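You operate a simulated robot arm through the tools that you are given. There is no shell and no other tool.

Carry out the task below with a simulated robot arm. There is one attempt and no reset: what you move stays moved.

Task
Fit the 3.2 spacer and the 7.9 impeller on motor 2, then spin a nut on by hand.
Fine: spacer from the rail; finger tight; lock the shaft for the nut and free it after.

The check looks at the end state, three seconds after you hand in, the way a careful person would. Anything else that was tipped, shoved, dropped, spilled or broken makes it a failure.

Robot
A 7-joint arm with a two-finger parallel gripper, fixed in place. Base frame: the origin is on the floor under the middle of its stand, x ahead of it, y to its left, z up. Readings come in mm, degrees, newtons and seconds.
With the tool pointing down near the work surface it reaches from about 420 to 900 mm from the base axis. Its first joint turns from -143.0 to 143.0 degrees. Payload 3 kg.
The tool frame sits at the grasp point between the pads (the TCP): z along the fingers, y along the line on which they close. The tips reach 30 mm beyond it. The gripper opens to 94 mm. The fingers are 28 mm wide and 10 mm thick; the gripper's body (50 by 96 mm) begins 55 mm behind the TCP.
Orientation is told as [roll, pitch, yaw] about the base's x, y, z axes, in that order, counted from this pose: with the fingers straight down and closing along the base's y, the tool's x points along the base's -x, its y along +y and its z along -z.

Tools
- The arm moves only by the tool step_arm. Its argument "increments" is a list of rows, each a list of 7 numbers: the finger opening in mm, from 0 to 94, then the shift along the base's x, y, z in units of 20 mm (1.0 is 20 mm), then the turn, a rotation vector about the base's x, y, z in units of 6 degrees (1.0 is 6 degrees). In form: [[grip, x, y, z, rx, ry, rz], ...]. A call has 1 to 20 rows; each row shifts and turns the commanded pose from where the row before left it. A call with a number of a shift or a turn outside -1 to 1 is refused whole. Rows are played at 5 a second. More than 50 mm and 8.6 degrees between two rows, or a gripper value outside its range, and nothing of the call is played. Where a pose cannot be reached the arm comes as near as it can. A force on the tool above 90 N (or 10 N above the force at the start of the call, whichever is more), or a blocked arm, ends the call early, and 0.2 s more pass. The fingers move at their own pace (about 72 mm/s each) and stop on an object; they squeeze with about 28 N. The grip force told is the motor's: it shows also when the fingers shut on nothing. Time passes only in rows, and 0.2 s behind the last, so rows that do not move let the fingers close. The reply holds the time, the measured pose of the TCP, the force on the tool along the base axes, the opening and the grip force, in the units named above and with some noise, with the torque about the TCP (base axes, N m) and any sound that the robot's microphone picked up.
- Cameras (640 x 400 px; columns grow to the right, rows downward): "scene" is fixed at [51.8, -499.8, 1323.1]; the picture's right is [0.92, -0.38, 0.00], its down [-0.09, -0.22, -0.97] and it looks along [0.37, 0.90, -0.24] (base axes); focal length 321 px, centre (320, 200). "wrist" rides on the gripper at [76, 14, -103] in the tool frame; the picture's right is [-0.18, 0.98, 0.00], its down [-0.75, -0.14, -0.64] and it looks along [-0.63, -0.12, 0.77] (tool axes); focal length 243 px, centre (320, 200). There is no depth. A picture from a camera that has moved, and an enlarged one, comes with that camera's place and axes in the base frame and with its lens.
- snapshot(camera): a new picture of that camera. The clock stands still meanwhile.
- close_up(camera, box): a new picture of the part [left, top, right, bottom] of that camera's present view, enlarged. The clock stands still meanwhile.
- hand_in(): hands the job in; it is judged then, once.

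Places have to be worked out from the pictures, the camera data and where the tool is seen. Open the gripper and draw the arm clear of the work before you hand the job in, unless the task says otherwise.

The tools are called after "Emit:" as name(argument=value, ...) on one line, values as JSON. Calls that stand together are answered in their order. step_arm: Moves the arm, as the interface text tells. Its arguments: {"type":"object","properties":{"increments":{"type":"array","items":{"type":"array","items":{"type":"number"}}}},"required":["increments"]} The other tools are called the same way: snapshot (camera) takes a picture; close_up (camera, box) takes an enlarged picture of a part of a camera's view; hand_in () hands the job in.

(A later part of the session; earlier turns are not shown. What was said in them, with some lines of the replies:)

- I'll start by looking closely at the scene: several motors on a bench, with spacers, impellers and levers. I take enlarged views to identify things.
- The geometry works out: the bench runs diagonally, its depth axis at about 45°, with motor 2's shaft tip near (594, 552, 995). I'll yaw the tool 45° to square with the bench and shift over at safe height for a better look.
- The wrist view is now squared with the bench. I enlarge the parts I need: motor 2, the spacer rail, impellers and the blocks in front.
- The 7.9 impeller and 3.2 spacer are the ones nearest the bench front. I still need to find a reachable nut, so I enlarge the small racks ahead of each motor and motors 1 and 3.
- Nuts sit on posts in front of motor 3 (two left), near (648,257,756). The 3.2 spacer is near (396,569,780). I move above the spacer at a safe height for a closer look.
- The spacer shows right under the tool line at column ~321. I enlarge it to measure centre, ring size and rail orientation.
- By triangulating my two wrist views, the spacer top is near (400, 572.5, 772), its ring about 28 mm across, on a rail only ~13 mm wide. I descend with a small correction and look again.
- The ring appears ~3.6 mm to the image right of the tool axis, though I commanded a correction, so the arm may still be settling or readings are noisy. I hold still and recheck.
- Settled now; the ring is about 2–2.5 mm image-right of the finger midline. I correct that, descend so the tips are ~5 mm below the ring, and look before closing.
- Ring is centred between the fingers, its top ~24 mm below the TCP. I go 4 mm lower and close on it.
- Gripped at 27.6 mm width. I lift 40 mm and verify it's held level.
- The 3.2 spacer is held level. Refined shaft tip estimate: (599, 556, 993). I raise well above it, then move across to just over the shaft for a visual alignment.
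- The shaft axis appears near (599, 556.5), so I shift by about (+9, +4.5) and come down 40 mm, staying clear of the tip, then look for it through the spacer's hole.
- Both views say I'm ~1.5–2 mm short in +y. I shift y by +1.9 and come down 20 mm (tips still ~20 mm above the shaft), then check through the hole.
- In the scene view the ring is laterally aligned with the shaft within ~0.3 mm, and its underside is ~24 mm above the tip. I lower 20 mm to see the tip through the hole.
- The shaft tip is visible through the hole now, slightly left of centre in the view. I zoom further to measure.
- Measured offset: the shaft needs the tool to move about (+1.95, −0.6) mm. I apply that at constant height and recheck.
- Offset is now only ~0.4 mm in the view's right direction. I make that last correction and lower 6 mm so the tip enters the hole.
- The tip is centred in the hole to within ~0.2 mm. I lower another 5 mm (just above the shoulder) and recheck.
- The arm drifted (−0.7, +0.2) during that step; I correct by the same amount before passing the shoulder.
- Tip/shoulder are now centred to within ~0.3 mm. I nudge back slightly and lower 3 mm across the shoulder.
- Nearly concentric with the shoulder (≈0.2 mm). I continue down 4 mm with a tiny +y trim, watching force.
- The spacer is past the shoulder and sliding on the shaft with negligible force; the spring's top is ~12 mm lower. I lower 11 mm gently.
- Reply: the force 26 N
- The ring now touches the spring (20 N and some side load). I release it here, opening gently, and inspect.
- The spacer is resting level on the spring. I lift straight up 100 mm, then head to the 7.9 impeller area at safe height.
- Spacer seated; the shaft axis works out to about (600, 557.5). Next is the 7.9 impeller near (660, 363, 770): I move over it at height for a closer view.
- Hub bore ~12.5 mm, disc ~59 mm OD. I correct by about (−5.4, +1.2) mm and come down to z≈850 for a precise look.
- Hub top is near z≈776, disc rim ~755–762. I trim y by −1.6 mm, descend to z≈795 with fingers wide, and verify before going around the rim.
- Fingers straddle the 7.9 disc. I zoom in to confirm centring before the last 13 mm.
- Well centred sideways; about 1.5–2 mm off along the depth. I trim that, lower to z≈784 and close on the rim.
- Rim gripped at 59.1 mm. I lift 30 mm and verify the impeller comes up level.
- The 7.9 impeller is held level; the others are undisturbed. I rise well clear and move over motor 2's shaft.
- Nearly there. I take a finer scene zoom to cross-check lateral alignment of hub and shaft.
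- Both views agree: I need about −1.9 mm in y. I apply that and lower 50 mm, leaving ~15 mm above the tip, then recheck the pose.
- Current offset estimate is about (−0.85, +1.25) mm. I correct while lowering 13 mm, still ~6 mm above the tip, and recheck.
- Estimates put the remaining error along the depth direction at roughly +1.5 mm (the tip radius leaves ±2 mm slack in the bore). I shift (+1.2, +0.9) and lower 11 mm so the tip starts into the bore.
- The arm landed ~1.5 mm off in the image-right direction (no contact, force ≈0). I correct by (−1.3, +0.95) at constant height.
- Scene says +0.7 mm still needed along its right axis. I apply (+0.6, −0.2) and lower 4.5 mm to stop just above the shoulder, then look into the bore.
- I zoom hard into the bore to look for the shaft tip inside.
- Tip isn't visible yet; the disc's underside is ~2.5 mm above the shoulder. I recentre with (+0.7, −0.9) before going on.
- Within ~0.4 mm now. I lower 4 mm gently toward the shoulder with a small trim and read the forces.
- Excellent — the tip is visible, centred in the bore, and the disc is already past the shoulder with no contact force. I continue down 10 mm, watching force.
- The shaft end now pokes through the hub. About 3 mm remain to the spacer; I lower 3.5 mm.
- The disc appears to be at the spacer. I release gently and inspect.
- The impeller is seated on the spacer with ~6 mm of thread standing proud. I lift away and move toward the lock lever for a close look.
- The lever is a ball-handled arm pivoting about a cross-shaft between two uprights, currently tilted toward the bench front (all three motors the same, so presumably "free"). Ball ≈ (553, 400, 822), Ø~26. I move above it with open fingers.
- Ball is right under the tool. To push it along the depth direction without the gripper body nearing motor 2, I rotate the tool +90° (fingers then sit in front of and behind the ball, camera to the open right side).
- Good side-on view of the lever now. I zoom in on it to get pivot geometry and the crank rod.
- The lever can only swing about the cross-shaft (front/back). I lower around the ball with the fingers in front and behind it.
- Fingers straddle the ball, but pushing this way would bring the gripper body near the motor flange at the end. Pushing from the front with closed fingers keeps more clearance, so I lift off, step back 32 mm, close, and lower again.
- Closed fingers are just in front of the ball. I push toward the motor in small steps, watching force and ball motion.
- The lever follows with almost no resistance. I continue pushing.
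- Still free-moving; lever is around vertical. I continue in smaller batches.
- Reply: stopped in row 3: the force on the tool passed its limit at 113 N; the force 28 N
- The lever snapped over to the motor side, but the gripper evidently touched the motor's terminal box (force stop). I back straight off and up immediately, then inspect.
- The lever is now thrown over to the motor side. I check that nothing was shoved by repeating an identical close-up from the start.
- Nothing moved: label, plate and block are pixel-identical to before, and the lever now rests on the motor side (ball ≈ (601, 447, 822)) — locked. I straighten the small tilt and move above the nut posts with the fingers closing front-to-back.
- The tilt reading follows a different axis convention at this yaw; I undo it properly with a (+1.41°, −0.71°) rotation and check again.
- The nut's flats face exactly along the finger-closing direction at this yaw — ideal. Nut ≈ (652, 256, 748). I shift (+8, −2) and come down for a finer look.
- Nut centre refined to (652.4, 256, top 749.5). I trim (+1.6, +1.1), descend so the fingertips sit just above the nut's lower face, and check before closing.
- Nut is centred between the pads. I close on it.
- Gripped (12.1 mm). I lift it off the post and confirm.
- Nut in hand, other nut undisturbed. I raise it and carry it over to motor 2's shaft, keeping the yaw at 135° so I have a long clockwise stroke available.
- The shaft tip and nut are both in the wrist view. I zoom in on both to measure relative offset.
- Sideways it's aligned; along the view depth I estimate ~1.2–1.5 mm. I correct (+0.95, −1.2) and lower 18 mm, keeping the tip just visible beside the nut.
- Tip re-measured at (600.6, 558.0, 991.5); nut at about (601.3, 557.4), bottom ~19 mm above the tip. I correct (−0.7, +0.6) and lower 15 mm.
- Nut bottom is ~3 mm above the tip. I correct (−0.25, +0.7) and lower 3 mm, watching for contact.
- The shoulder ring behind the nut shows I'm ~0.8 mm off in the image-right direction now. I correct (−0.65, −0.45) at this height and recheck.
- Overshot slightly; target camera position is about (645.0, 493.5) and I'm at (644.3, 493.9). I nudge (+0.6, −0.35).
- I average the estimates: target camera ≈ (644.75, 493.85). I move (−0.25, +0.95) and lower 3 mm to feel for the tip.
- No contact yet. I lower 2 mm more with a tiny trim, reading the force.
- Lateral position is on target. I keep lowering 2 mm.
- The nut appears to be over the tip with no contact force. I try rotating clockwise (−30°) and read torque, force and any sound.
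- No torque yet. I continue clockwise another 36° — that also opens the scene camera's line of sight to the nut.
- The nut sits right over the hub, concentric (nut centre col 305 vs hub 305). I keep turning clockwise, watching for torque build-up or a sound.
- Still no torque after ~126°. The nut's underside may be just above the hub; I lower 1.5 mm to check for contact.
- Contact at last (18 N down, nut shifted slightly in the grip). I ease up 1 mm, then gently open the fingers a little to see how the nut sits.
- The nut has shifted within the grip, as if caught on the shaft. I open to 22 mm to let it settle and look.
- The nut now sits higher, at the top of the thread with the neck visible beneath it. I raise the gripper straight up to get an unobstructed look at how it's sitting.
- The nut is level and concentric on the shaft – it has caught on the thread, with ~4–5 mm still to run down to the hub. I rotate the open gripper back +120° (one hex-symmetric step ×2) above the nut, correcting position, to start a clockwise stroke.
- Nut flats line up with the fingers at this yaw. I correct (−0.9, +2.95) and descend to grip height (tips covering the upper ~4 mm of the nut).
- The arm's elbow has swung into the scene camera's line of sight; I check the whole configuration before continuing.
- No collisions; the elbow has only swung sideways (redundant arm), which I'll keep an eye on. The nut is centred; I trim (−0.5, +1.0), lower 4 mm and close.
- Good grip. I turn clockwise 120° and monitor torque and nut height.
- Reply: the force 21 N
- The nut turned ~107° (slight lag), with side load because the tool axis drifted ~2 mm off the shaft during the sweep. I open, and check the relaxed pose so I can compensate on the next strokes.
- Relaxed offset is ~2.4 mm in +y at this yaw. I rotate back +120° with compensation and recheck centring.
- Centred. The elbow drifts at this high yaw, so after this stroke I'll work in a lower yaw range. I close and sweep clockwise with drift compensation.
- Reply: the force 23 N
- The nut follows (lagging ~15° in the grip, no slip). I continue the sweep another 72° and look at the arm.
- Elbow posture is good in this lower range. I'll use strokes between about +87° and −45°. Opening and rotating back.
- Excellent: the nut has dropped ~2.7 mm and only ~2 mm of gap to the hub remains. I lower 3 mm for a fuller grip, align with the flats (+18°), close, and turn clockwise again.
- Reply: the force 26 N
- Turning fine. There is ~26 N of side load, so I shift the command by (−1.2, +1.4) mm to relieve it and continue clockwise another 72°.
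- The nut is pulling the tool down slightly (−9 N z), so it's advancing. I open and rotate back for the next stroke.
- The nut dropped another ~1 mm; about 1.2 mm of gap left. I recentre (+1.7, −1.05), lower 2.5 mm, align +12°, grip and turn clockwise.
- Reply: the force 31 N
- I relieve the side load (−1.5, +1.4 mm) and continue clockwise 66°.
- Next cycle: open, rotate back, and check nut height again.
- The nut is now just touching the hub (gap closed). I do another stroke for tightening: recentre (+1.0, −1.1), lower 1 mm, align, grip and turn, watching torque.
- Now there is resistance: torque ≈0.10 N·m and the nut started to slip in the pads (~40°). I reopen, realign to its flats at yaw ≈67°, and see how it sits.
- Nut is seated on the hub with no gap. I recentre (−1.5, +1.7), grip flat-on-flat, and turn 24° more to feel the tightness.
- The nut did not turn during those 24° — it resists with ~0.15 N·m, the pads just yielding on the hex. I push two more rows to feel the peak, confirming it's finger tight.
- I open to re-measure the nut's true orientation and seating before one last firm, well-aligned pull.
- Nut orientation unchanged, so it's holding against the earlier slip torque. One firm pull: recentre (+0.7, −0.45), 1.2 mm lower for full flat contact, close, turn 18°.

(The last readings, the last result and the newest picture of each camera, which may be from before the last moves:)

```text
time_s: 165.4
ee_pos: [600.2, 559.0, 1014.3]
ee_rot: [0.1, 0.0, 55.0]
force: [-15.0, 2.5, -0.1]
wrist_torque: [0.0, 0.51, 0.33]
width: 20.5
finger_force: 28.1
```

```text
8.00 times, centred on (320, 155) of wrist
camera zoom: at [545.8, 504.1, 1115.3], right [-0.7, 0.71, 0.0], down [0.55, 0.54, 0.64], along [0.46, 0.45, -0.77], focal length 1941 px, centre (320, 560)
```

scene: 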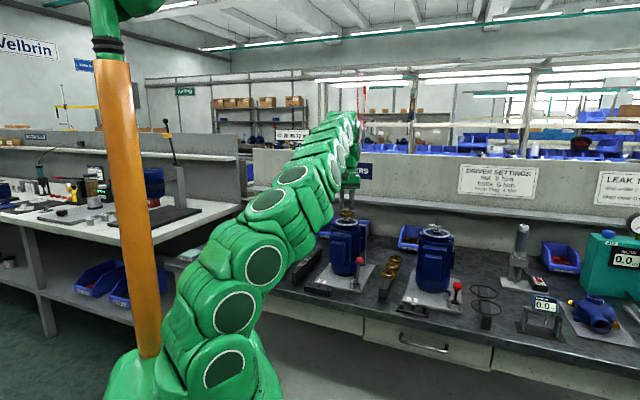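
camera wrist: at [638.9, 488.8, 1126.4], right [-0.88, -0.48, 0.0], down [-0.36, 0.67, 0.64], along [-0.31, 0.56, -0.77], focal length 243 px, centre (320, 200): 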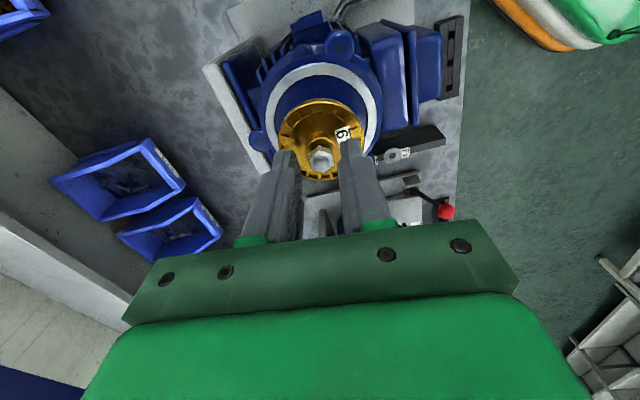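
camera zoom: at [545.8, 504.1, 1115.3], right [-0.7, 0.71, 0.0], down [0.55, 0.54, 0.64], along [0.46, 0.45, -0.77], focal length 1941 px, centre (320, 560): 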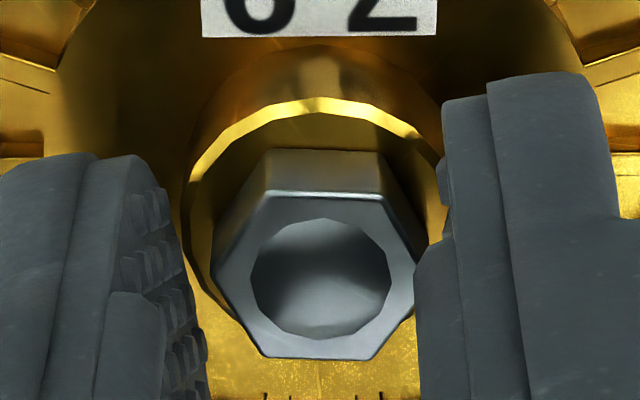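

The tips went low enough to catch the hub (20.5 mm width) — not what I want. I open and raise 2.2 mm to regrip only the nut.

Emit:
step_arm(increments=[[26, 0, 0, 0, 0, 0, 0], [26, 0, 0, 0, 0, 0, 0], [26, 0, 0, 0.11, 0, 0, 1], [26, 0, 0, 0, 0, 0, 1], [26, 0, 0, 0, 0, 0, 0], [26, 0, 0, 0, 0, 0, 0]])

Emit:
close_up(camera="wrist", box=[280, 130, 360, 180])

Emit:
close_up(camera="scene", box=[340, 200, 356, 210])

```text
time_s: 166.8
ee_pos: [602.4, 559.5, 1016.2]
ee_rot: [0.0, 0.0, 67.1]
force: [-0.7, 0.3, -0.2]
wrist_torque: [-0.01, 0.02, 0.02]
width: 26.0
finger_force: 0.0
```

```text
8.00 times, centred on (320, 155) of wrist
camera zoom: at [558.7, 493.4, 1118.0], right [-0.83, 0.55, 0.0], down [0.42, 0.64, 0.64], along [0.35, 0.53, -0.77], focal length 1941 px, centre (320, 560)
```

zoom: 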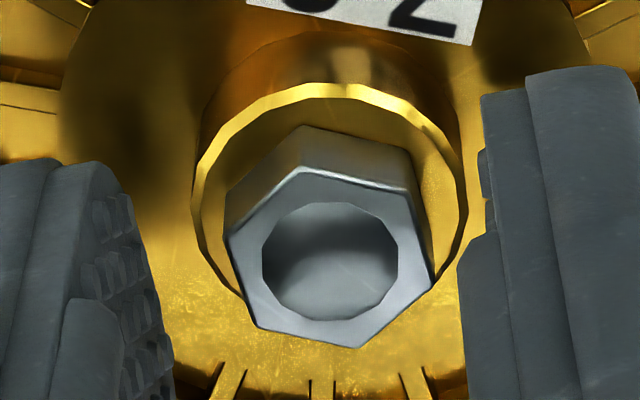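

```text
16.00 times, centred on (348, 205) of scene
camera zoom: at [51.8, -499.8, 1323.1], right [0.92, -0.38, 0.0], down [-0.09, -0.22, -0.97], along [0.37, 0.9, -0.24], focal length 5132 px, centre (-128, 120)
```

zoom: 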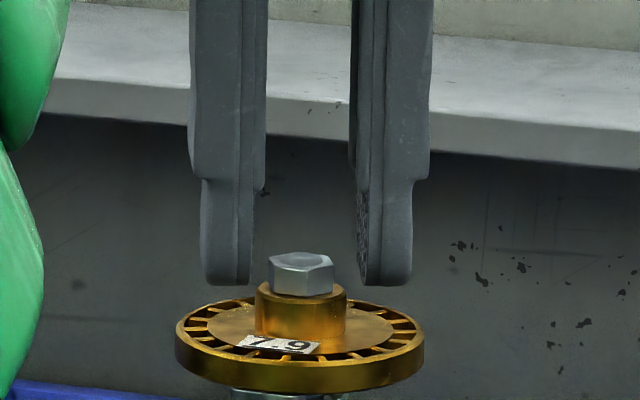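

Impeller and nut unchanged; now perfectly centred. I close on the nut and turn 18°.

Emit:
step_arm(increments=[[18, 0, 0, 0, 0, 0, 0], [8, 0, 0, 0, 0, 0, 0], [8, 0, 0, 0, 0, 0, 0], [8, 0, 0, 0, 0, 0, -1], [8, 0, 0, 0, 0, 0, -1], [8, 0, 0, 0, 0, 0, -1]])

Emit:
close_up(camera="wrist", box=[280, 130, 360, 180])

```text
time_s: 168.2
ee_pos: [602.1, 558.7, 1016.9]
ee_rot: [-0.1, 0.1, 49.0]
force: [-12.2, 4.2, 5.4]
wrist_torque: [0.08, 0.35, 0.17]
width: 13.9
finger_force: 28.3
```

```text
8.00 times, centred on (320, 155) of wrist
camera zoom: at [540.0, 509.7, 1117.6], right [-0.62, 0.78, 0.0], down [0.6, 0.48, 0.64], along [0.5, 0.4, -0.77], focal length 1941 px, centre (320, 560)
```

zoom: 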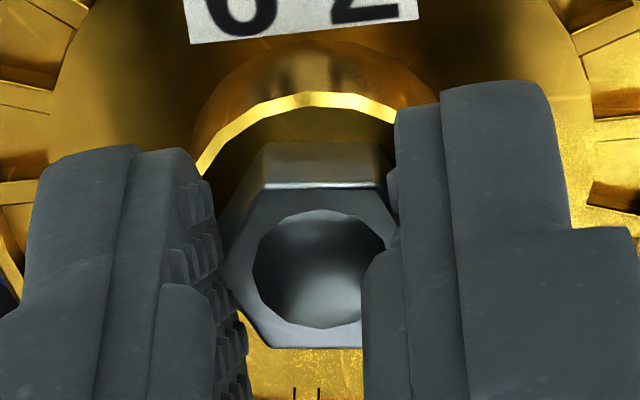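

0.17 N·m and the nut holds still — it's finger tight. I take it two more rows to the pads' limit once, then release.

Emit:
step_arm(increments=[[8, 0, 0, 0, 0, 0, -1], [8, 0, 0, 0, 0, 0, -0.5]])

Emit:
step_arm(increments=[[26, 0, 0, 0, 0, 0, 0], [26, 0, 0, 0, 0, 0, 0], [26, 0, 0, 0.5, 0, 0, 0], [26, 0, 0, 1, 0, 0, 0], [26, 0, 0, 1, 0, 0, 0], [26, 0, 0, 1, 0, 0, 0], [26, 0, 0, 0.5, 0, 0, 0], [26, 0, 0, 0, 0, 0, 0]])

Emit:
close_up(camera="wrist", box=[270, 70, 370, 140])

Emit:
close_up(camera="scene", box=[340, 200, 356, 210])

Emit:
snapshot(camera="scene")

```text
time_s: 168.8
ee_pos: [600.2, 559.3, 1016.0]
ee_rot: [0.0, 0.0, 40.0]
force: [-17.5, 13.2, 4.3]
wrist_torque: [0.34, 0.47, 0.14]
width: 12.7
finger_force: 28.3
```

```text
time_s: 170.6
ee_pos: [602.4, 561.4, 1094.7]
ee_rot: [0.1, 0.1, 40.0]
force: [-0.2, 0.9, 0.5]
wrist_torque: [-0.05, 0.0, -0.05]
width: 26.1
finger_force: 0.0
```

```text
5.71 times, centred on (320, 105) of wrist
camera zoom: at [534.4, 521.6, 1196.3], right [-0.49, 0.87, 0.0], down [0.67, 0.38, 0.64], along [0.56, 0.32, -0.77], focal length 1386 px, centre (320, 743)
```

zoom: 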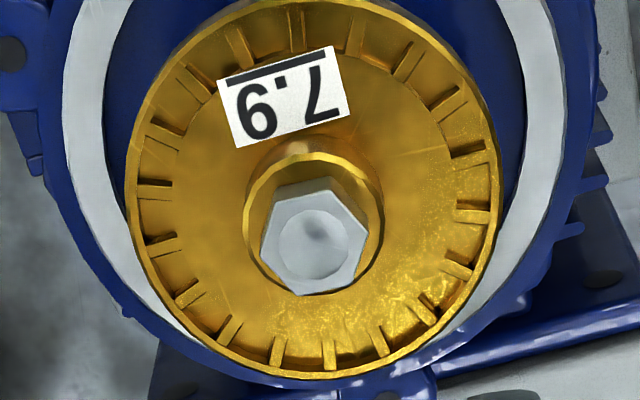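

```text
16.00 times, centred on (348, 205) of scene
camera zoom: at [51.8, -499.8, 1323.1], right [0.92, -0.38, 0.0], down [-0.09, -0.22, -0.97], along [0.37, 0.9, -0.24], focal length 5132 px, centre (-128, 120)
```

zoom: 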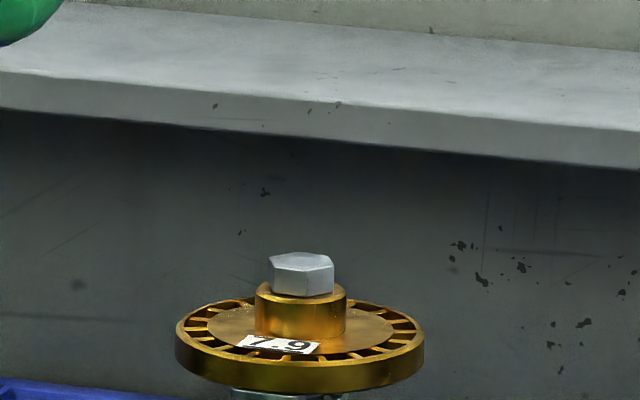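

```text
taken
```

scene: 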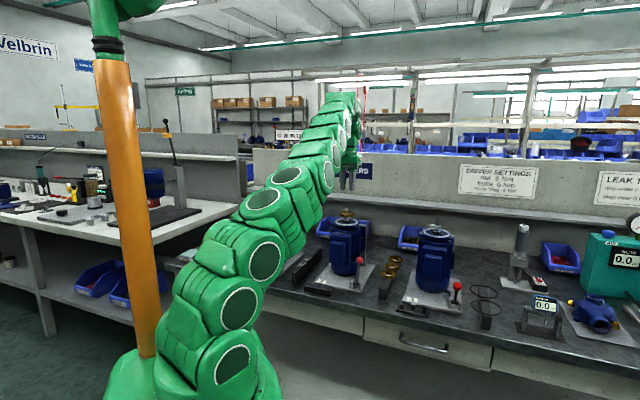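

The nut sits flush and finger tight; spacer, impeller, nut stack is complete. Now to free the shaft: I move toward the lever at height and start rotating the tool back to yaw 135°, checking the arm posture.

Emit:
step_arm(increments=[[40, -0.09, -0.9, 0, 0, 0, 0], [40, -0.09, -0.9, 0, 0, 0, 0], [40, -0.09, -0.9, 0, 0, 0, 0], [40, -0.09, -0.9, 0, 0, 0, 0], [40, -0.09, -0.9, 0, 0, 0, 0], [40, -0.09, -0.9, 0, 0, 0, 0], [40, -0.09, -0.9, 0, 0, 0, 0], [40, -0.09, -0.9, 0, 0, 0, 0], [40, 0, 0, 0, 0, 0, 1], [40, 0, 0, 0, 0, 0, 1], [40, 0, 0, 0, 0, 0, 1], [40, 0, 0, 0, 0, 0, 1], [40, 0, 0, 0, 0, 0, 1], [40, 0, 0, 0, 0, 0, 1], [40, 0, 0, 0, 0, 0, 1], [40, 0, 0, 0, 0, 0, 1]])

Emit:
snapshot(camera="scene")

```text
time_s: 174.0
ee_pos: [587.3, 414.5, 1096.1]
ee_rot: [0.0, 0.0, 88.1]
force: [1.1, 0.6, 0.4]
wrist_torque: [0.04, 0.02, 0.02]
width: 40.2
finger_force: 0.0
```

```text
taken
```

scene: 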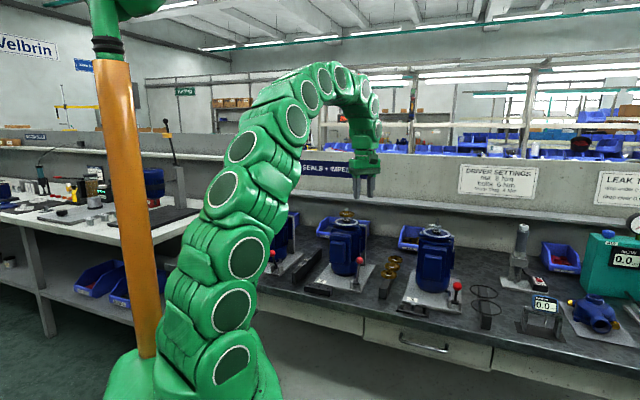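

Posture is fine here. I finish rotating to 135° and come down to z≈985 with the fingers fully open, then re-measure the ball.

Emit:
step_arm(increments=[[60, 0, 0, 0, 0, 0, 0.98], [80, 0, 0, 0, 0, 0, 0.98], [94, 0, 0, -0.5, 0, 0, 0.98], [94, 0, 0, -0.8, 0, 0, 0.98], [94, 0, 0, -0.8, 0, 0, 0.98], [94, 0, 0, -0.8, 0, 0, 0.98], [94, 0, 0, -0.8, 0, 0, 0.98], [94, 0, 0, -0.8, 0, 0, 0.96], [94, 0, 0, -0.8, 0, 0, 0], [94, 0, 0, -0.3, 0, 0, 0], [94, 0, 0, 0, 0, 0, 0], [94, 0, 0, 0, 0, 0, 0]])

Emit:
snapshot(camera="wrist")

Emit:
close_up(camera="wrist", box=[220, 60, 360, 150])

Emit:
snapshot(camera="scene")

```text
time_s: 176.6
ee_pos: [588.0, 415.6, 985.5]
ee_rot: [0.0, 0.1, 134.9]
force: [0.8, 0.0, 0.7]
wrist_torque: [0.01, 0.02, -0.04]
width: 94.1
finger_force: 0.1
```

```text
taken
camera wrist: at [631.5, 350.1, 1086.4], right [-0.83, -0.56, 0.0], down [-0.43, 0.63, 0.64], along [-0.36, 0.53, -0.77], focal length 243 px, centre (320, 200)
```

wrist: 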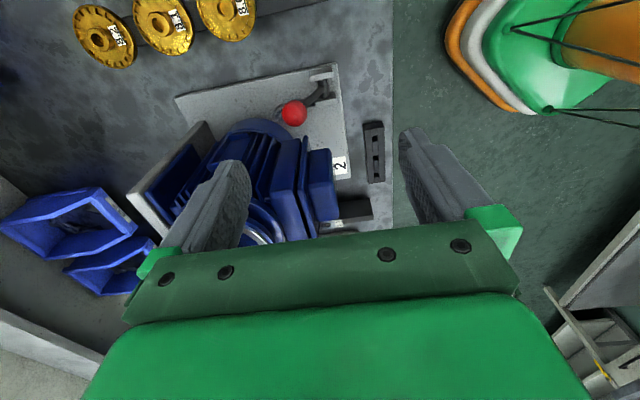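

```text
4.44 times, centred on (290, 105) of wrist
camera zoom: at [631.5, 350.1, 1086.4], right [-0.83, -0.56, 0.0], down [-0.43, 0.63, 0.64], along [-0.36, 0.53, -0.77], focal length 1078 px, centre (453, 622)
```

zoom: 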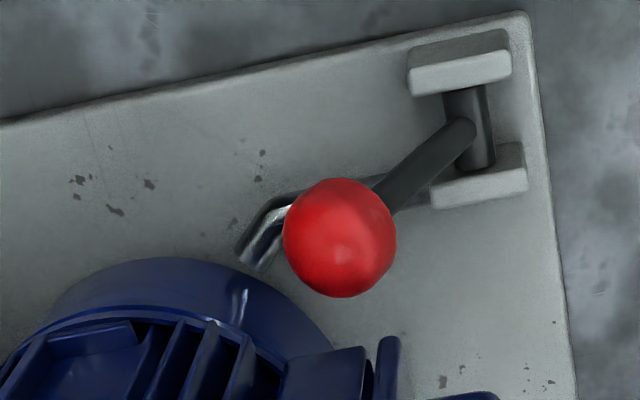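

```text
taken
```

scene: 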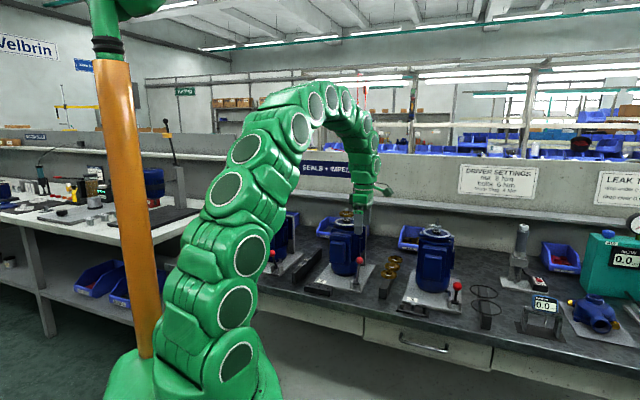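

Ball re-measured at (598.7, 446.8, 822), i.e. thrown toward the motor. I shift so the rear finger comes down behind it, offset to the right to stay clear of the terminal box, and descend to z≈850.

Emit:
step_arm(increments=[[94, 0.07, 0.385, 0, 0, 0, 0], [94, 0, 0, -0.9, 0, 0, 0], [94, 0, 0, -0.9, 0, 0, 0], [94, 0, 0, -0.9, 0, 0, 0], [94, 0, 0, -0.9, 0, 0, 0], [94, 0, 0, -0.6, 0, 0, 0], [94, 0, 0, 0, 0, 0, 0], [94, 0, 0, 0, 0, 0, 0]])

Emit:
snapshot(camera="wrist")

Emit:
close_up(camera="scene", box=[310, 200, 400, 295])

```text
time_s: 178.4
ee_pos: [589.8, 422.3, 900.2]
ee_rot: [0.0, -0.1, 134.9]
force: [-0.4, 0.3, -0.2]
wrist_torque: [0.01, -0.03, 0.0]
width: 94.1
finger_force: 0.1
```

```text
taken
camera wrist: at [632.7, 357.4, 1001.6], right [-0.83, -0.56, 0.0], down [-0.43, 0.63, 0.64], along [-0.36, 0.53, -0.77], focal length 243 px, centre (320, 200)
```

wrist: 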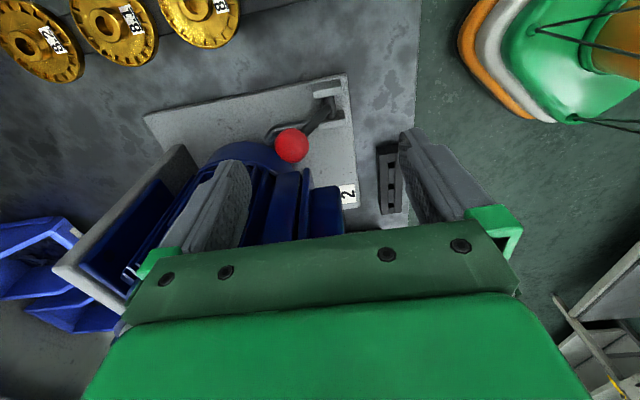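

```text
4.21 times, centred on (355, 248) of scene
camera zoom: at [51.8, -499.8, 1323.1], right [0.92, -0.38, 0.0], down [-0.09, -0.22, -0.97], along [0.37, 0.9, -0.24], focal length 1351 px, centre (173, 0)
```

zoom: 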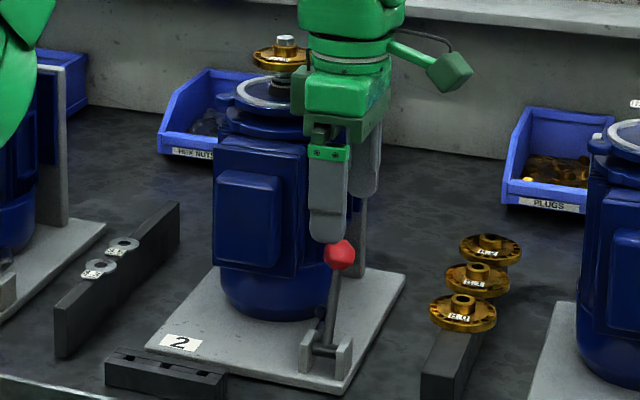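

Clear so far. I lower the last ~48 mm carefully.

Emit:
step_arm(increments=[[94, 0, 0, -0.6, 0, 0, 0], [94, 0, 0, -0.6, 0, 0, 0], [94, 0, 0, -0.6, 0, 0, 0], [94, 0, 0, -0.6, 0, 0, 0], [94, 0, 0, 0, 0, 0, 0], [94, 0, 0, 0, 0, 0, 0]])

Emit:
snapshot(camera="wrist")

Emit:
close_up(camera="scene", box=[310, 200, 400, 295])

```text
time_s: 179.8
ee_pos: [589.9, 420.7, 854.0]
ee_rot: [0.0, -0.1, 134.8]
force: [0.0, 1.3, -0.5]
wrist_torque: [-0.02, 0.03, -0.01]
width: 94.0
finger_force: 0.0
```

```text
taken
camera wrist: at [633.2, 356.3, 955.2], right [-0.83, -0.56, 0.0], down [-0.43, 0.63, 0.64], along [-0.36, 0.53, -0.77], focal length 243 px, centre (320, 200)
```

wrist: 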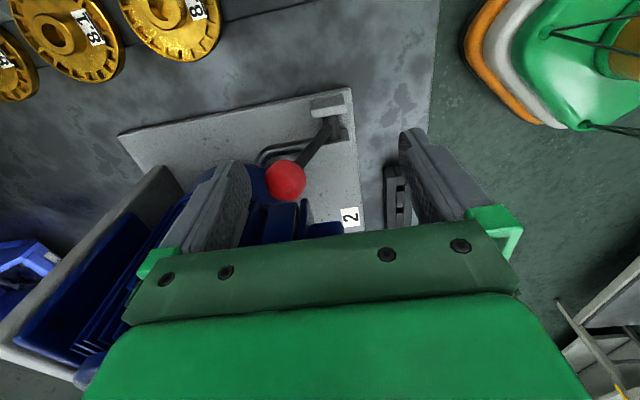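

```text
4.21 times, centred on (355, 248) of scene
camera zoom: at [51.8, -499.8, 1323.1], right [0.92, -0.38, 0.0], down [-0.09, -0.22, -0.97], along [0.37, 0.9, -0.24], focal length 1351 px, centre (173, 0)
```

zoom: 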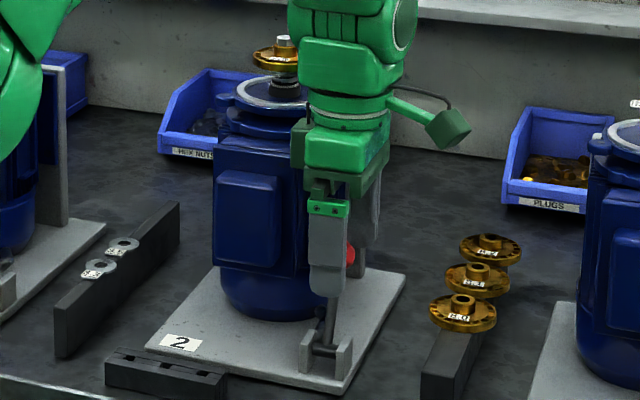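

The rear finger would only catch the ball with its rounded edge here, and the box is close. I raise again, step back, and tilt the tool 24° so the fingertips lead toward the motor while the gripper body stays well forward of the terminal box.

Emit:
step_arm(increments=[[94, 0, 0, 0.8, 0, 0, 0], [94, 0, 0, 0.8, 0, 0, 0], [94, 0, 0, 0.8, 0, 0, 0], [94, -0.5, -0.4, 0, 0, 0, 0], [94, -0.3, -0.2, 0, 0.707, -0.707, 0], [94, 0, 0, 0, 0.707, -0.707, 0], [94, 0, 0, 0, 0.707, -0.707, 0], [94, 0, 0, 0, 0.707, -0.707, 0], [94, 0, 0, 0, 0, 0, 0], [94, 0, 0, 0, 0, 0, 0]])

Emit:
snapshot(camera="wrist")

Emit:
close_up(camera="scene", box=[290, 180, 410, 295])

```text
time_s: 182.0
ee_pos: [572.4, 409.7, 900.7]
ee_rot: [-24.0, 0.0, 134.9]
force: [0.4, -0.3, 0.0]
wrist_torque: [-0.01, 0.02, 0.03]
width: 93.7
finger_force: 0.2
```

```text
taken
camera wrist: at [587.5, 316.8, 987.4], right [-0.77, -0.5, -0.4], down [-0.63, 0.44, 0.64], along [-0.15, 0.74, -0.65], focal length 243 px, centre (320, 200)
```

wrist: 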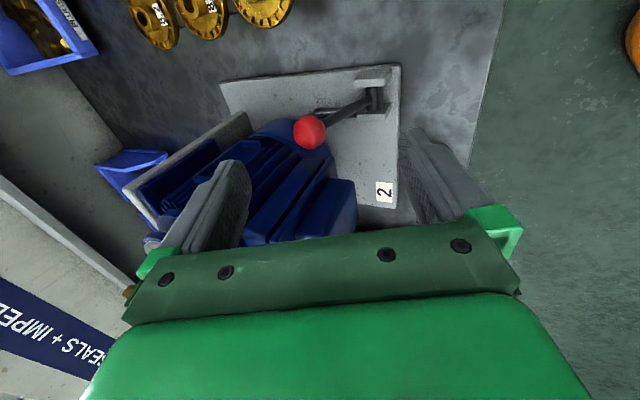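

```text
3.48 times, centred on (350, 238) of scene
camera zoom: at [51.8, -499.8, 1323.1], right [0.92, -0.38, 0.0], down [-0.09, -0.22, -0.97], along [0.37, 0.9, -0.24], focal length 1116 px, centre (216, 70)
```

zoom: 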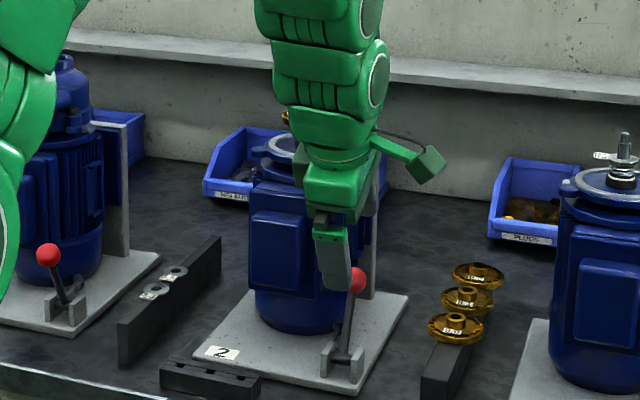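

Tilt is as intended. I position the rear fingertip to come down ~7 mm behind the ball and descend.

Emit:
step_arm(increments=[[94, 0.16, 0.51, 0, 0, 0, 0], [94, 0, 0, -0.7, 0, 0, 0], [94, 0, 0, -0.8, 0, 0, 0], [94, 0, 0, -0.8, 0, 0, 0], [94, 0, 0, -0.8, 0, 0, 0], [94, 0, 0, 0, 0, 0, 0], [94, 0, 0, 0, 0, 0, 0]])

Emit:
snapshot(camera="wrist")

Emit:
close_up(camera="scene", box=[310, 200, 400, 295])

```text
time_s: 183.6
ee_pos: [575.1, 420.5, 838.5]
ee_rot: [-24.0, -0.1, 134.9]
force: [-0.4, -0.8, -0.3]
wrist_torque: [0.03, 0.01, -0.02]
width: 94.0
finger_force: 0.1
```

```text
taken
camera wrist: at [589.5, 326.7, 925.1], right [-0.77, -0.5, -0.4], down [-0.63, 0.44, 0.64], along [-0.15, 0.74, -0.65], focal length 243 px, centre (320, 200)
```

wrist: 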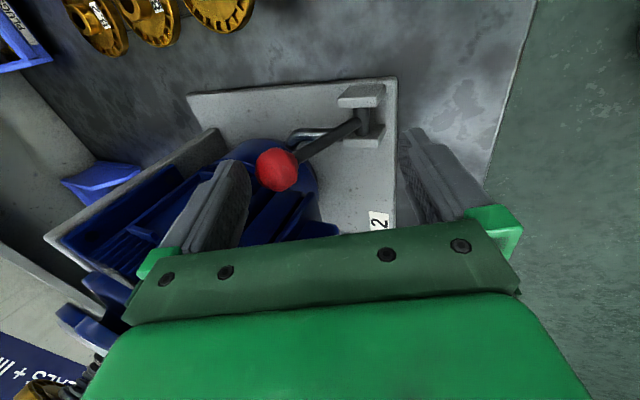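

```text
4.21 times, centred on (355, 248) of scene
camera zoom: at [51.8, -499.8, 1323.1], right [0.92, -0.38, 0.0], down [-0.09, -0.22, -0.97], along [0.37, 0.9, -0.24], focal length 1351 px, centre (173, 0)
```

zoom: 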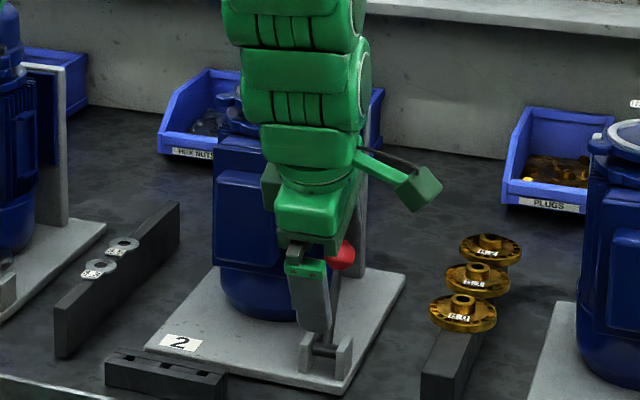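

The ball is right beside the rear finger's inner face. I lower 6 mm more for solid contact, then pull toward the bench front in small steps.

Emit:
step_arm(increments=[[94, 0, 0, -0.3, 0, 0, 0], [94, 0, 0, 0, 0, 0, 0], [94, -0.2, -0.2, 0, 0, 0, 0], [94, -0.2, -0.2, 0, 0, 0, 0], [94, -0.2, -0.2, 0, 0, 0, 0], [94, 0, 0, 0, 0, 0, 0]])

Emit:
snapshot(camera="wrist")

```text
time_s: 185.0
ee_pos: [564.8, 407.8, 833.4]
ee_rot: [-23.9, 0.0, 134.8]
force: [0.5, 0.1, 1.0]
wrist_torque: [-0.02, -0.03, 0.01]
width: 93.8
finger_force: 0.0
```

```text
taken
camera wrist: at [578.6, 314.2, 920.0], right [-0.77, -0.5, -0.4], down [-0.63, 0.44, 0.64], along [-0.15, 0.74, -0.65], focal length 243 px, centre (320, 200)
```

wrist: 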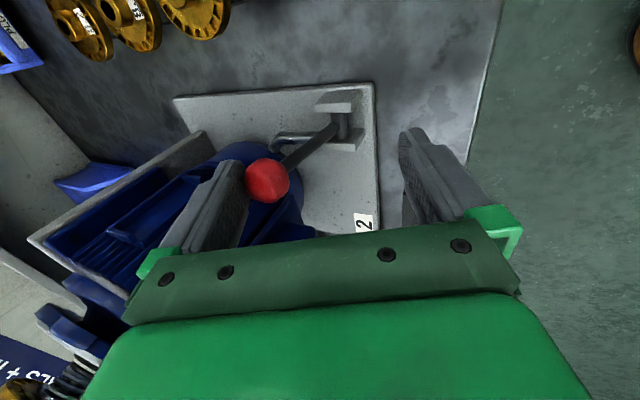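

The finger has picked up the ball. I keep pulling.

Emit:
step_arm(increments=[[94, -0.2, -0.2, 0, 0, 0, 0], [94, -0.2, -0.2, 0, 0, 0, 0], [94, -0.2, -0.2, 0, 0, 0, 0], [94, -0.2, -0.2, 0, 0, 0, 0], [94, 0, 0, 0, 0, 0, 0]])

Emit:
snapshot(camera="wrist")

```text
time_s: 186.2
ee_pos: [549.2, 390.4, 832.6]
ee_rot: [-24.1, -0.1, 134.9]
force: [0.6, 0.0, 0.8]
wrist_torque: [-0.02, 0.01, 0.01]
width: 94.0
finger_force: 0.1
```

```text
taken
camera wrist: at [562.9, 297.9, 920.0], right [-0.77, -0.5, -0.4], down [-0.63, 0.44, 0.64], along [-0.15, 0.74, -0.65], focal length 243 px, centre (320, 200)
```

wrist: 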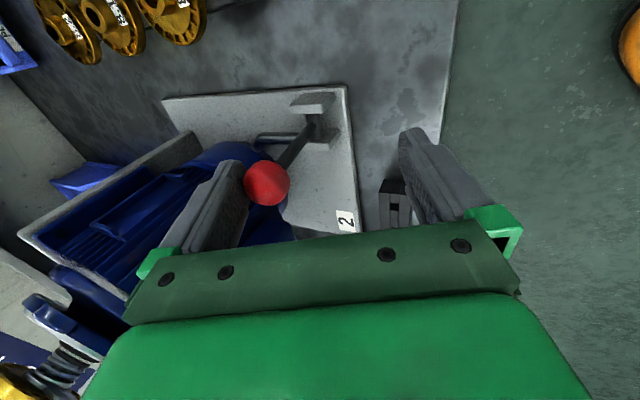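

Lever is about vertical. I continue past centre.

Emit:
step_arm(increments=[[94, -0.2, -0.2, 0, 0, 0, 0], [94, -0.2, -0.2, 0, 0, 0, 0], [94, -0.2, -0.2, 0, 0, 0, 0], [94, 0, 0, 0, 0, 0, 0]])

Emit:
snapshot(camera="wrist")

Emit:
close_up(camera="scene", box=[310, 200, 400, 295])

```text
time_s: 187.2
ee_pos: [534.8, 379.9, 833.0]
ee_rot: [-24.0, 0.0, 134.9]
force: [0.3, 0.0, 0.7]
wrist_torque: [0.0, 0.04, 0.0]
width: 93.9
finger_force: 0.0
```

```text
taken
camera wrist: at [550.4, 286.1, 919.0], right [-0.77, -0.5, -0.4], down [-0.63, 0.44, 0.64], along [-0.15, 0.74, -0.65], focal length 243 px, centre (320, 200)
```

wrist: 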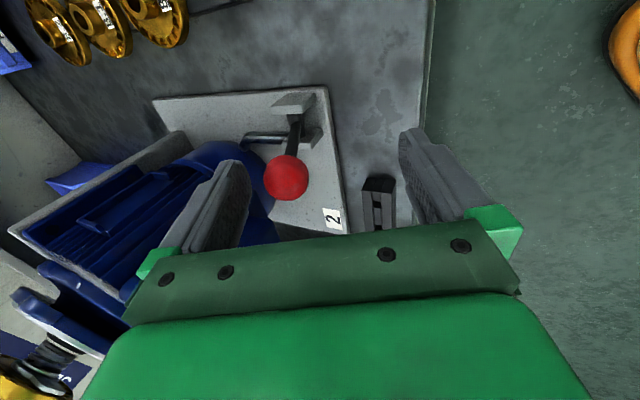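

```text
4.21 times, centred on (355, 248) of scene
camera zoom: at [51.8, -499.8, 1323.1], right [0.92, -0.38, 0.0], down [-0.09, -0.22, -0.97], along [0.37, 0.9, -0.24], focal length 1351 px, centre (173, 0)
```

zoom: 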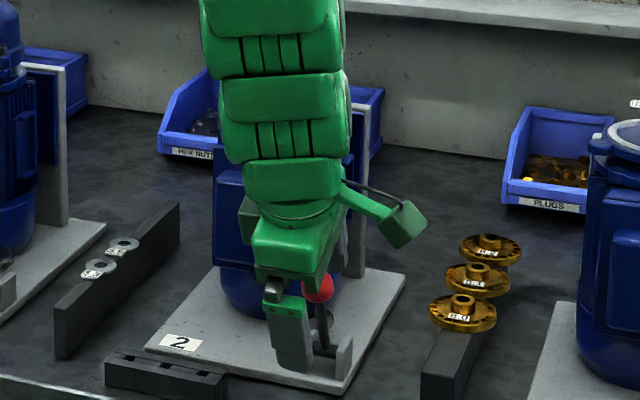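

The lever snapped past centre to its front (free) position, away from the finger. I lift straight up and clear, then straighten the tool and verify.

Emit:
step_arm(increments=[[94, 0, 0, 0.6, 0, 0, 0], [94, 0, 0, 1, 0, 0, 0], [94, 0, 0, 1, 0, 0, 0], [94, 0, 0, 1, 0, 0, 0], [94, 0, 0, 1, 0, 0, 0], [94, 0, 0, 1, -0.707, 0.707, 0], [80, 0, 0, 1, -0.707, 0.707, 0], [60, 0, 0, 1, -0.707, 0.707, 0], [40, 0, 0, 1, -0.707, 0.707, 0], [40, -0.5, -0.5, 0.5, 0, 0, 0], [40, -0.5, -0.5, 0, 0, 0, 0], [40, 0, 0, 0, 0, 0, 0]])

Emit:
snapshot(camera="scene")

Emit:
snapshot(camera="wrist")

Emit:
close_up(camera="scene", box=[290, 240, 430, 320])

```text
time_s: 189.8
ee_pos: [514.2, 361.3, 1015.4]
ee_rot: [0.1, 0.0, 134.9]
force: [0.2, 0.3, 0.0]
wrist_torque: [-0.03, -0.03, -0.01]
width: 40.2
finger_force: 0.1
```

```text
taken
```

scene: 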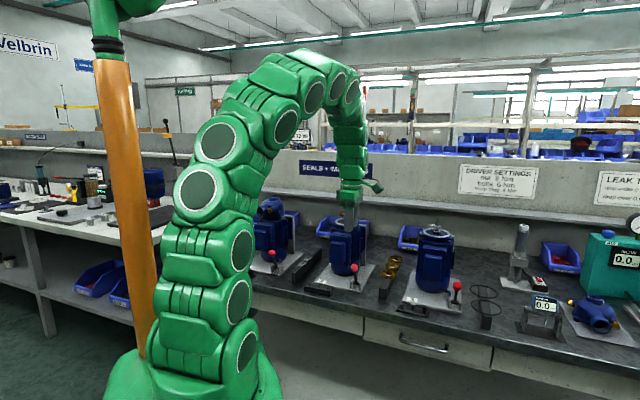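

```text
taken
camera wrist: at [557.5, 295.8, 1116.3], right [-0.83, -0.56, 0.0], down [-0.43, 0.63, 0.64], along [-0.36, 0.53, -0.77], focal length 243 px, centre (320, 200)
```

wrist: 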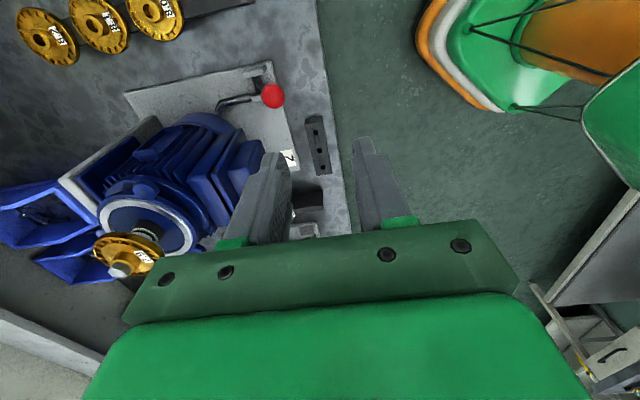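

```text
4.57 times, centred on (360, 280) of scene
camera zoom: at [51.8, -499.8, 1323.1], right [0.92, -0.38, 0.0], down [-0.09, -0.22, -0.97], along [0.37, 0.9, -0.24], focal length 1466 px, centre (137, -166)
```

zoom: 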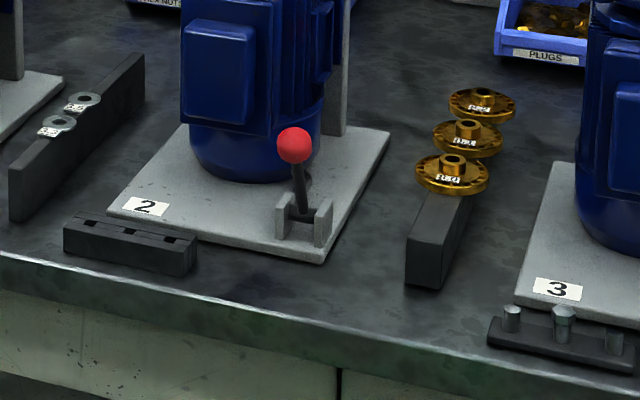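

Lever is pixel-identical to its original free position, and everything else is where it was. I draw the arm back and up toward its start pose, then inspect the finished stack.

Emit:
step_arm(increments=[[60, -0.6, -0.2, 1, 0, 0, -1], [60, -0.6, -0.2, 1, 0, 0, -1], [60, -0.6, -0.2, 1, 0, 0, -1], [60, -0.6, -0.2, 1, 0, 0, -1], [60, -0.6, -0.2, 1, 0, 0, -1], [60, -0.6, -0.2, 1, 0, 0, -1], [60, -0.6, -0.2, 1, 0, 0, -1], [60, -0.6, -0.2, 1, 0, 0, -1], [60, -0.6, 0, 1, 0, 0, -1], [60, -0.6, 0, 1, 0, 0, -1], [60, 0, 0, 0, 0, 0, -1], [60, 0, 0, 0, 0, 0, -1], [60, 0, 0, 0, 0, 0, -1], [60, 0, 0, 0, 0, 0, -1], [60, 0, 0, 0, 0, 0, -1], [60, 0, 0, 0, 0, 0, 0], [60, 0, 0, 0, 0, 0, 0]])

Emit:
snapshot(camera="scene")

Emit:
close_up(camera="scene", box=[320, 195, 370, 230])

Emit:
snapshot(camera="wrist")

```text
time_s: 193.4
ee_pos: [395.9, 328.6, 1216.1]
ee_rot: [0.0, -0.1, 45.0]
force: [-0.3, 0.9, 0.1]
wrist_torque: [0.01, 0.02, 0.02]
width: 60.1
finger_force: 0.1
```

```text
taken
```

scene: 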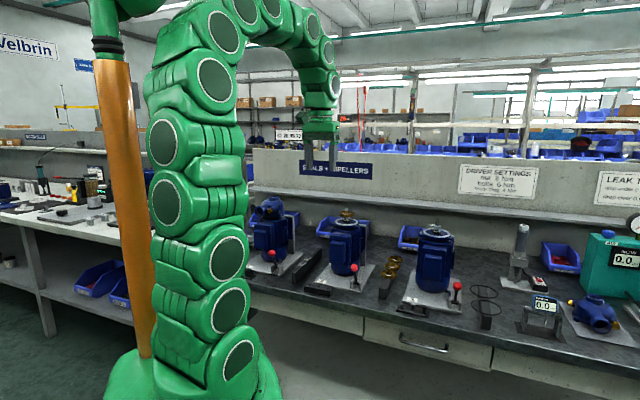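

```text
11.43 times, centred on (345, 212) of scene
camera zoom: at [51.8, -499.8, 1323.1], right [0.92, -0.38, 0.0], down [-0.09, -0.22, -0.97], along [0.37, 0.9, -0.24], focal length 3666 px, centre (34, 57)
```

zoom: 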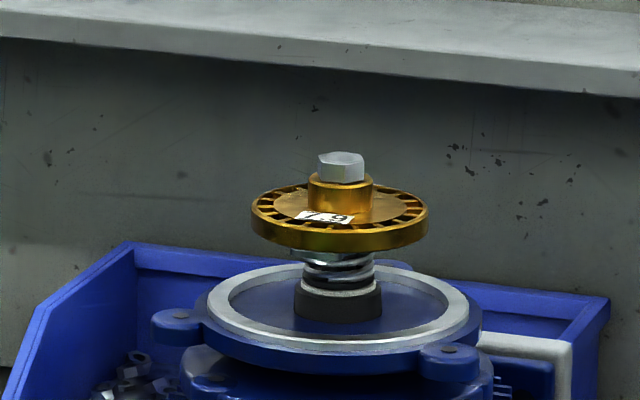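

```text
taken
camera wrist: at [332.0, 283.9, 1316.6], right [-0.56, 0.83, 0.0], down [0.63, 0.43, 0.64], along [0.53, 0.36, -0.77], focal length 243 px, centre (320, 200)
```

wrist: 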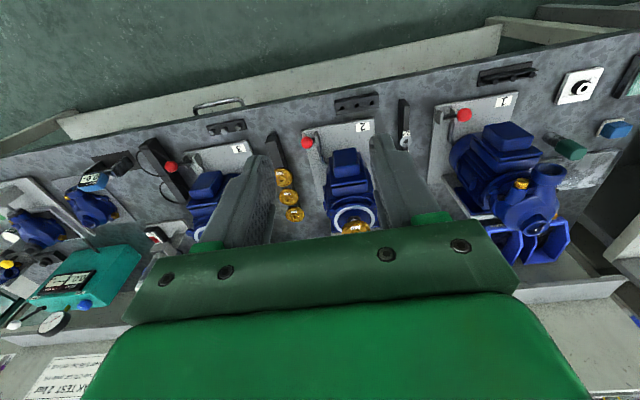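

A last close inspection of the stack and of the neighbouring items before handing in.

Emit:
close_up(camera="scene", box=[338, 204, 358, 218])

Emit:
close_up(camera="scene", box=[280, 230, 480, 340])

Emit:
close_up(camera="scene", box=[380, 285, 440, 325])

```text
16.00 times, centred on (348, 211) of scene
camera zoom: at [51.8, -499.8, 1323.1], right [0.92, -0.38, 0.0], down [-0.09, -0.22, -0.97], along [0.37, 0.9, -0.24], focal length 5132 px, centre (-128, 24)
```

zoom: 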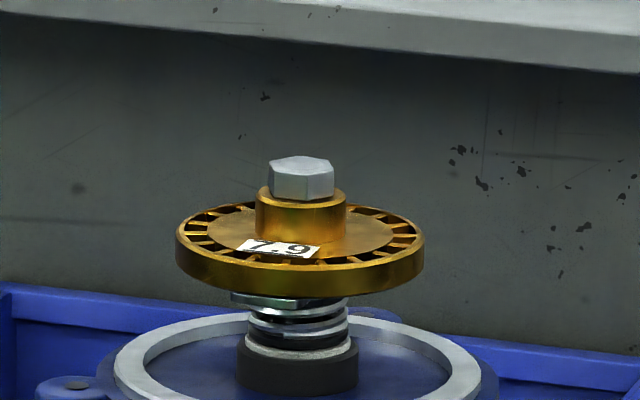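

```text
3.20 times, centred on (380, 285) of scene
camera zoom: at [51.8, -499.8, 1323.1], right [0.92, -0.38, 0.0], down [-0.09, -0.22, -0.97], along [0.37, 0.9, -0.24], focal length 1026 px, centre (128, -72)
```

zoom: 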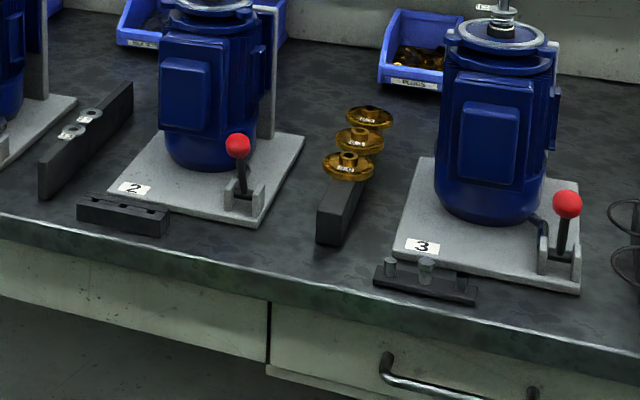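

```text
10.00 times, centred on (410, 305) of scene
camera zoom: at [51.8, -499.8, 1323.1], right [0.92, -0.38, 0.0], down [-0.09, -0.22, -0.97], along [0.37, 0.9, -0.24], focal length 3208 px, centre (-580, -850)
```

zoom: 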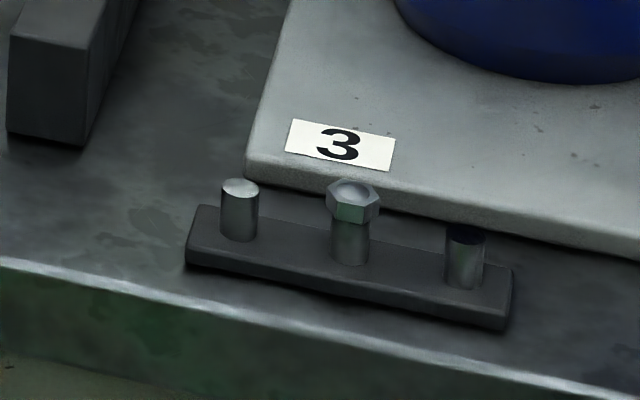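

The spacer, the 7.9 impeller and the nut are stacked flush on motor 2. The nut is finger tight, the lock lever is back at its free position, the neighbouring parts look unmoved, and the arm is clear with the gripper open. Handing in.

Emit:
hand_in()

```text
The job is handed in.
```

I fitted the 3.2 spacer from the rail, the 7.9 impeller and a nut on motor 2, and handed the job in. No verdict has come back yet.

- **Stack:** the spacer sits on the spring, the impeller rests on the spacer, and the nut is flush against the impeller hub with no visible gap.
- **Nut:** it stopped turning at about 0.17 N·m, which is as much as the gripper can apply before it slips on the flats. I took that as finger tight.
- **Shaft lock:** I threw the lever toward the motor before turning the nut. It is now back in exactly the position it started in, so the shaft should be free.
- **Contact with motor 2:** while throwing the lever, the gripper briefly pressed on something on motor 2, most likely the terminal box, and the move stopped at 113 N. Pictures from before and after show the plate and label in the same place.
- **Hub grip:** on one tightening attempt the fingers closed on the impeller hub by mistake. I released it, and the impeller had not turned.
- **Everything else:** the other spacers, impellers and the remaining nut look untouched. The arm is drawn back with the gripper open.
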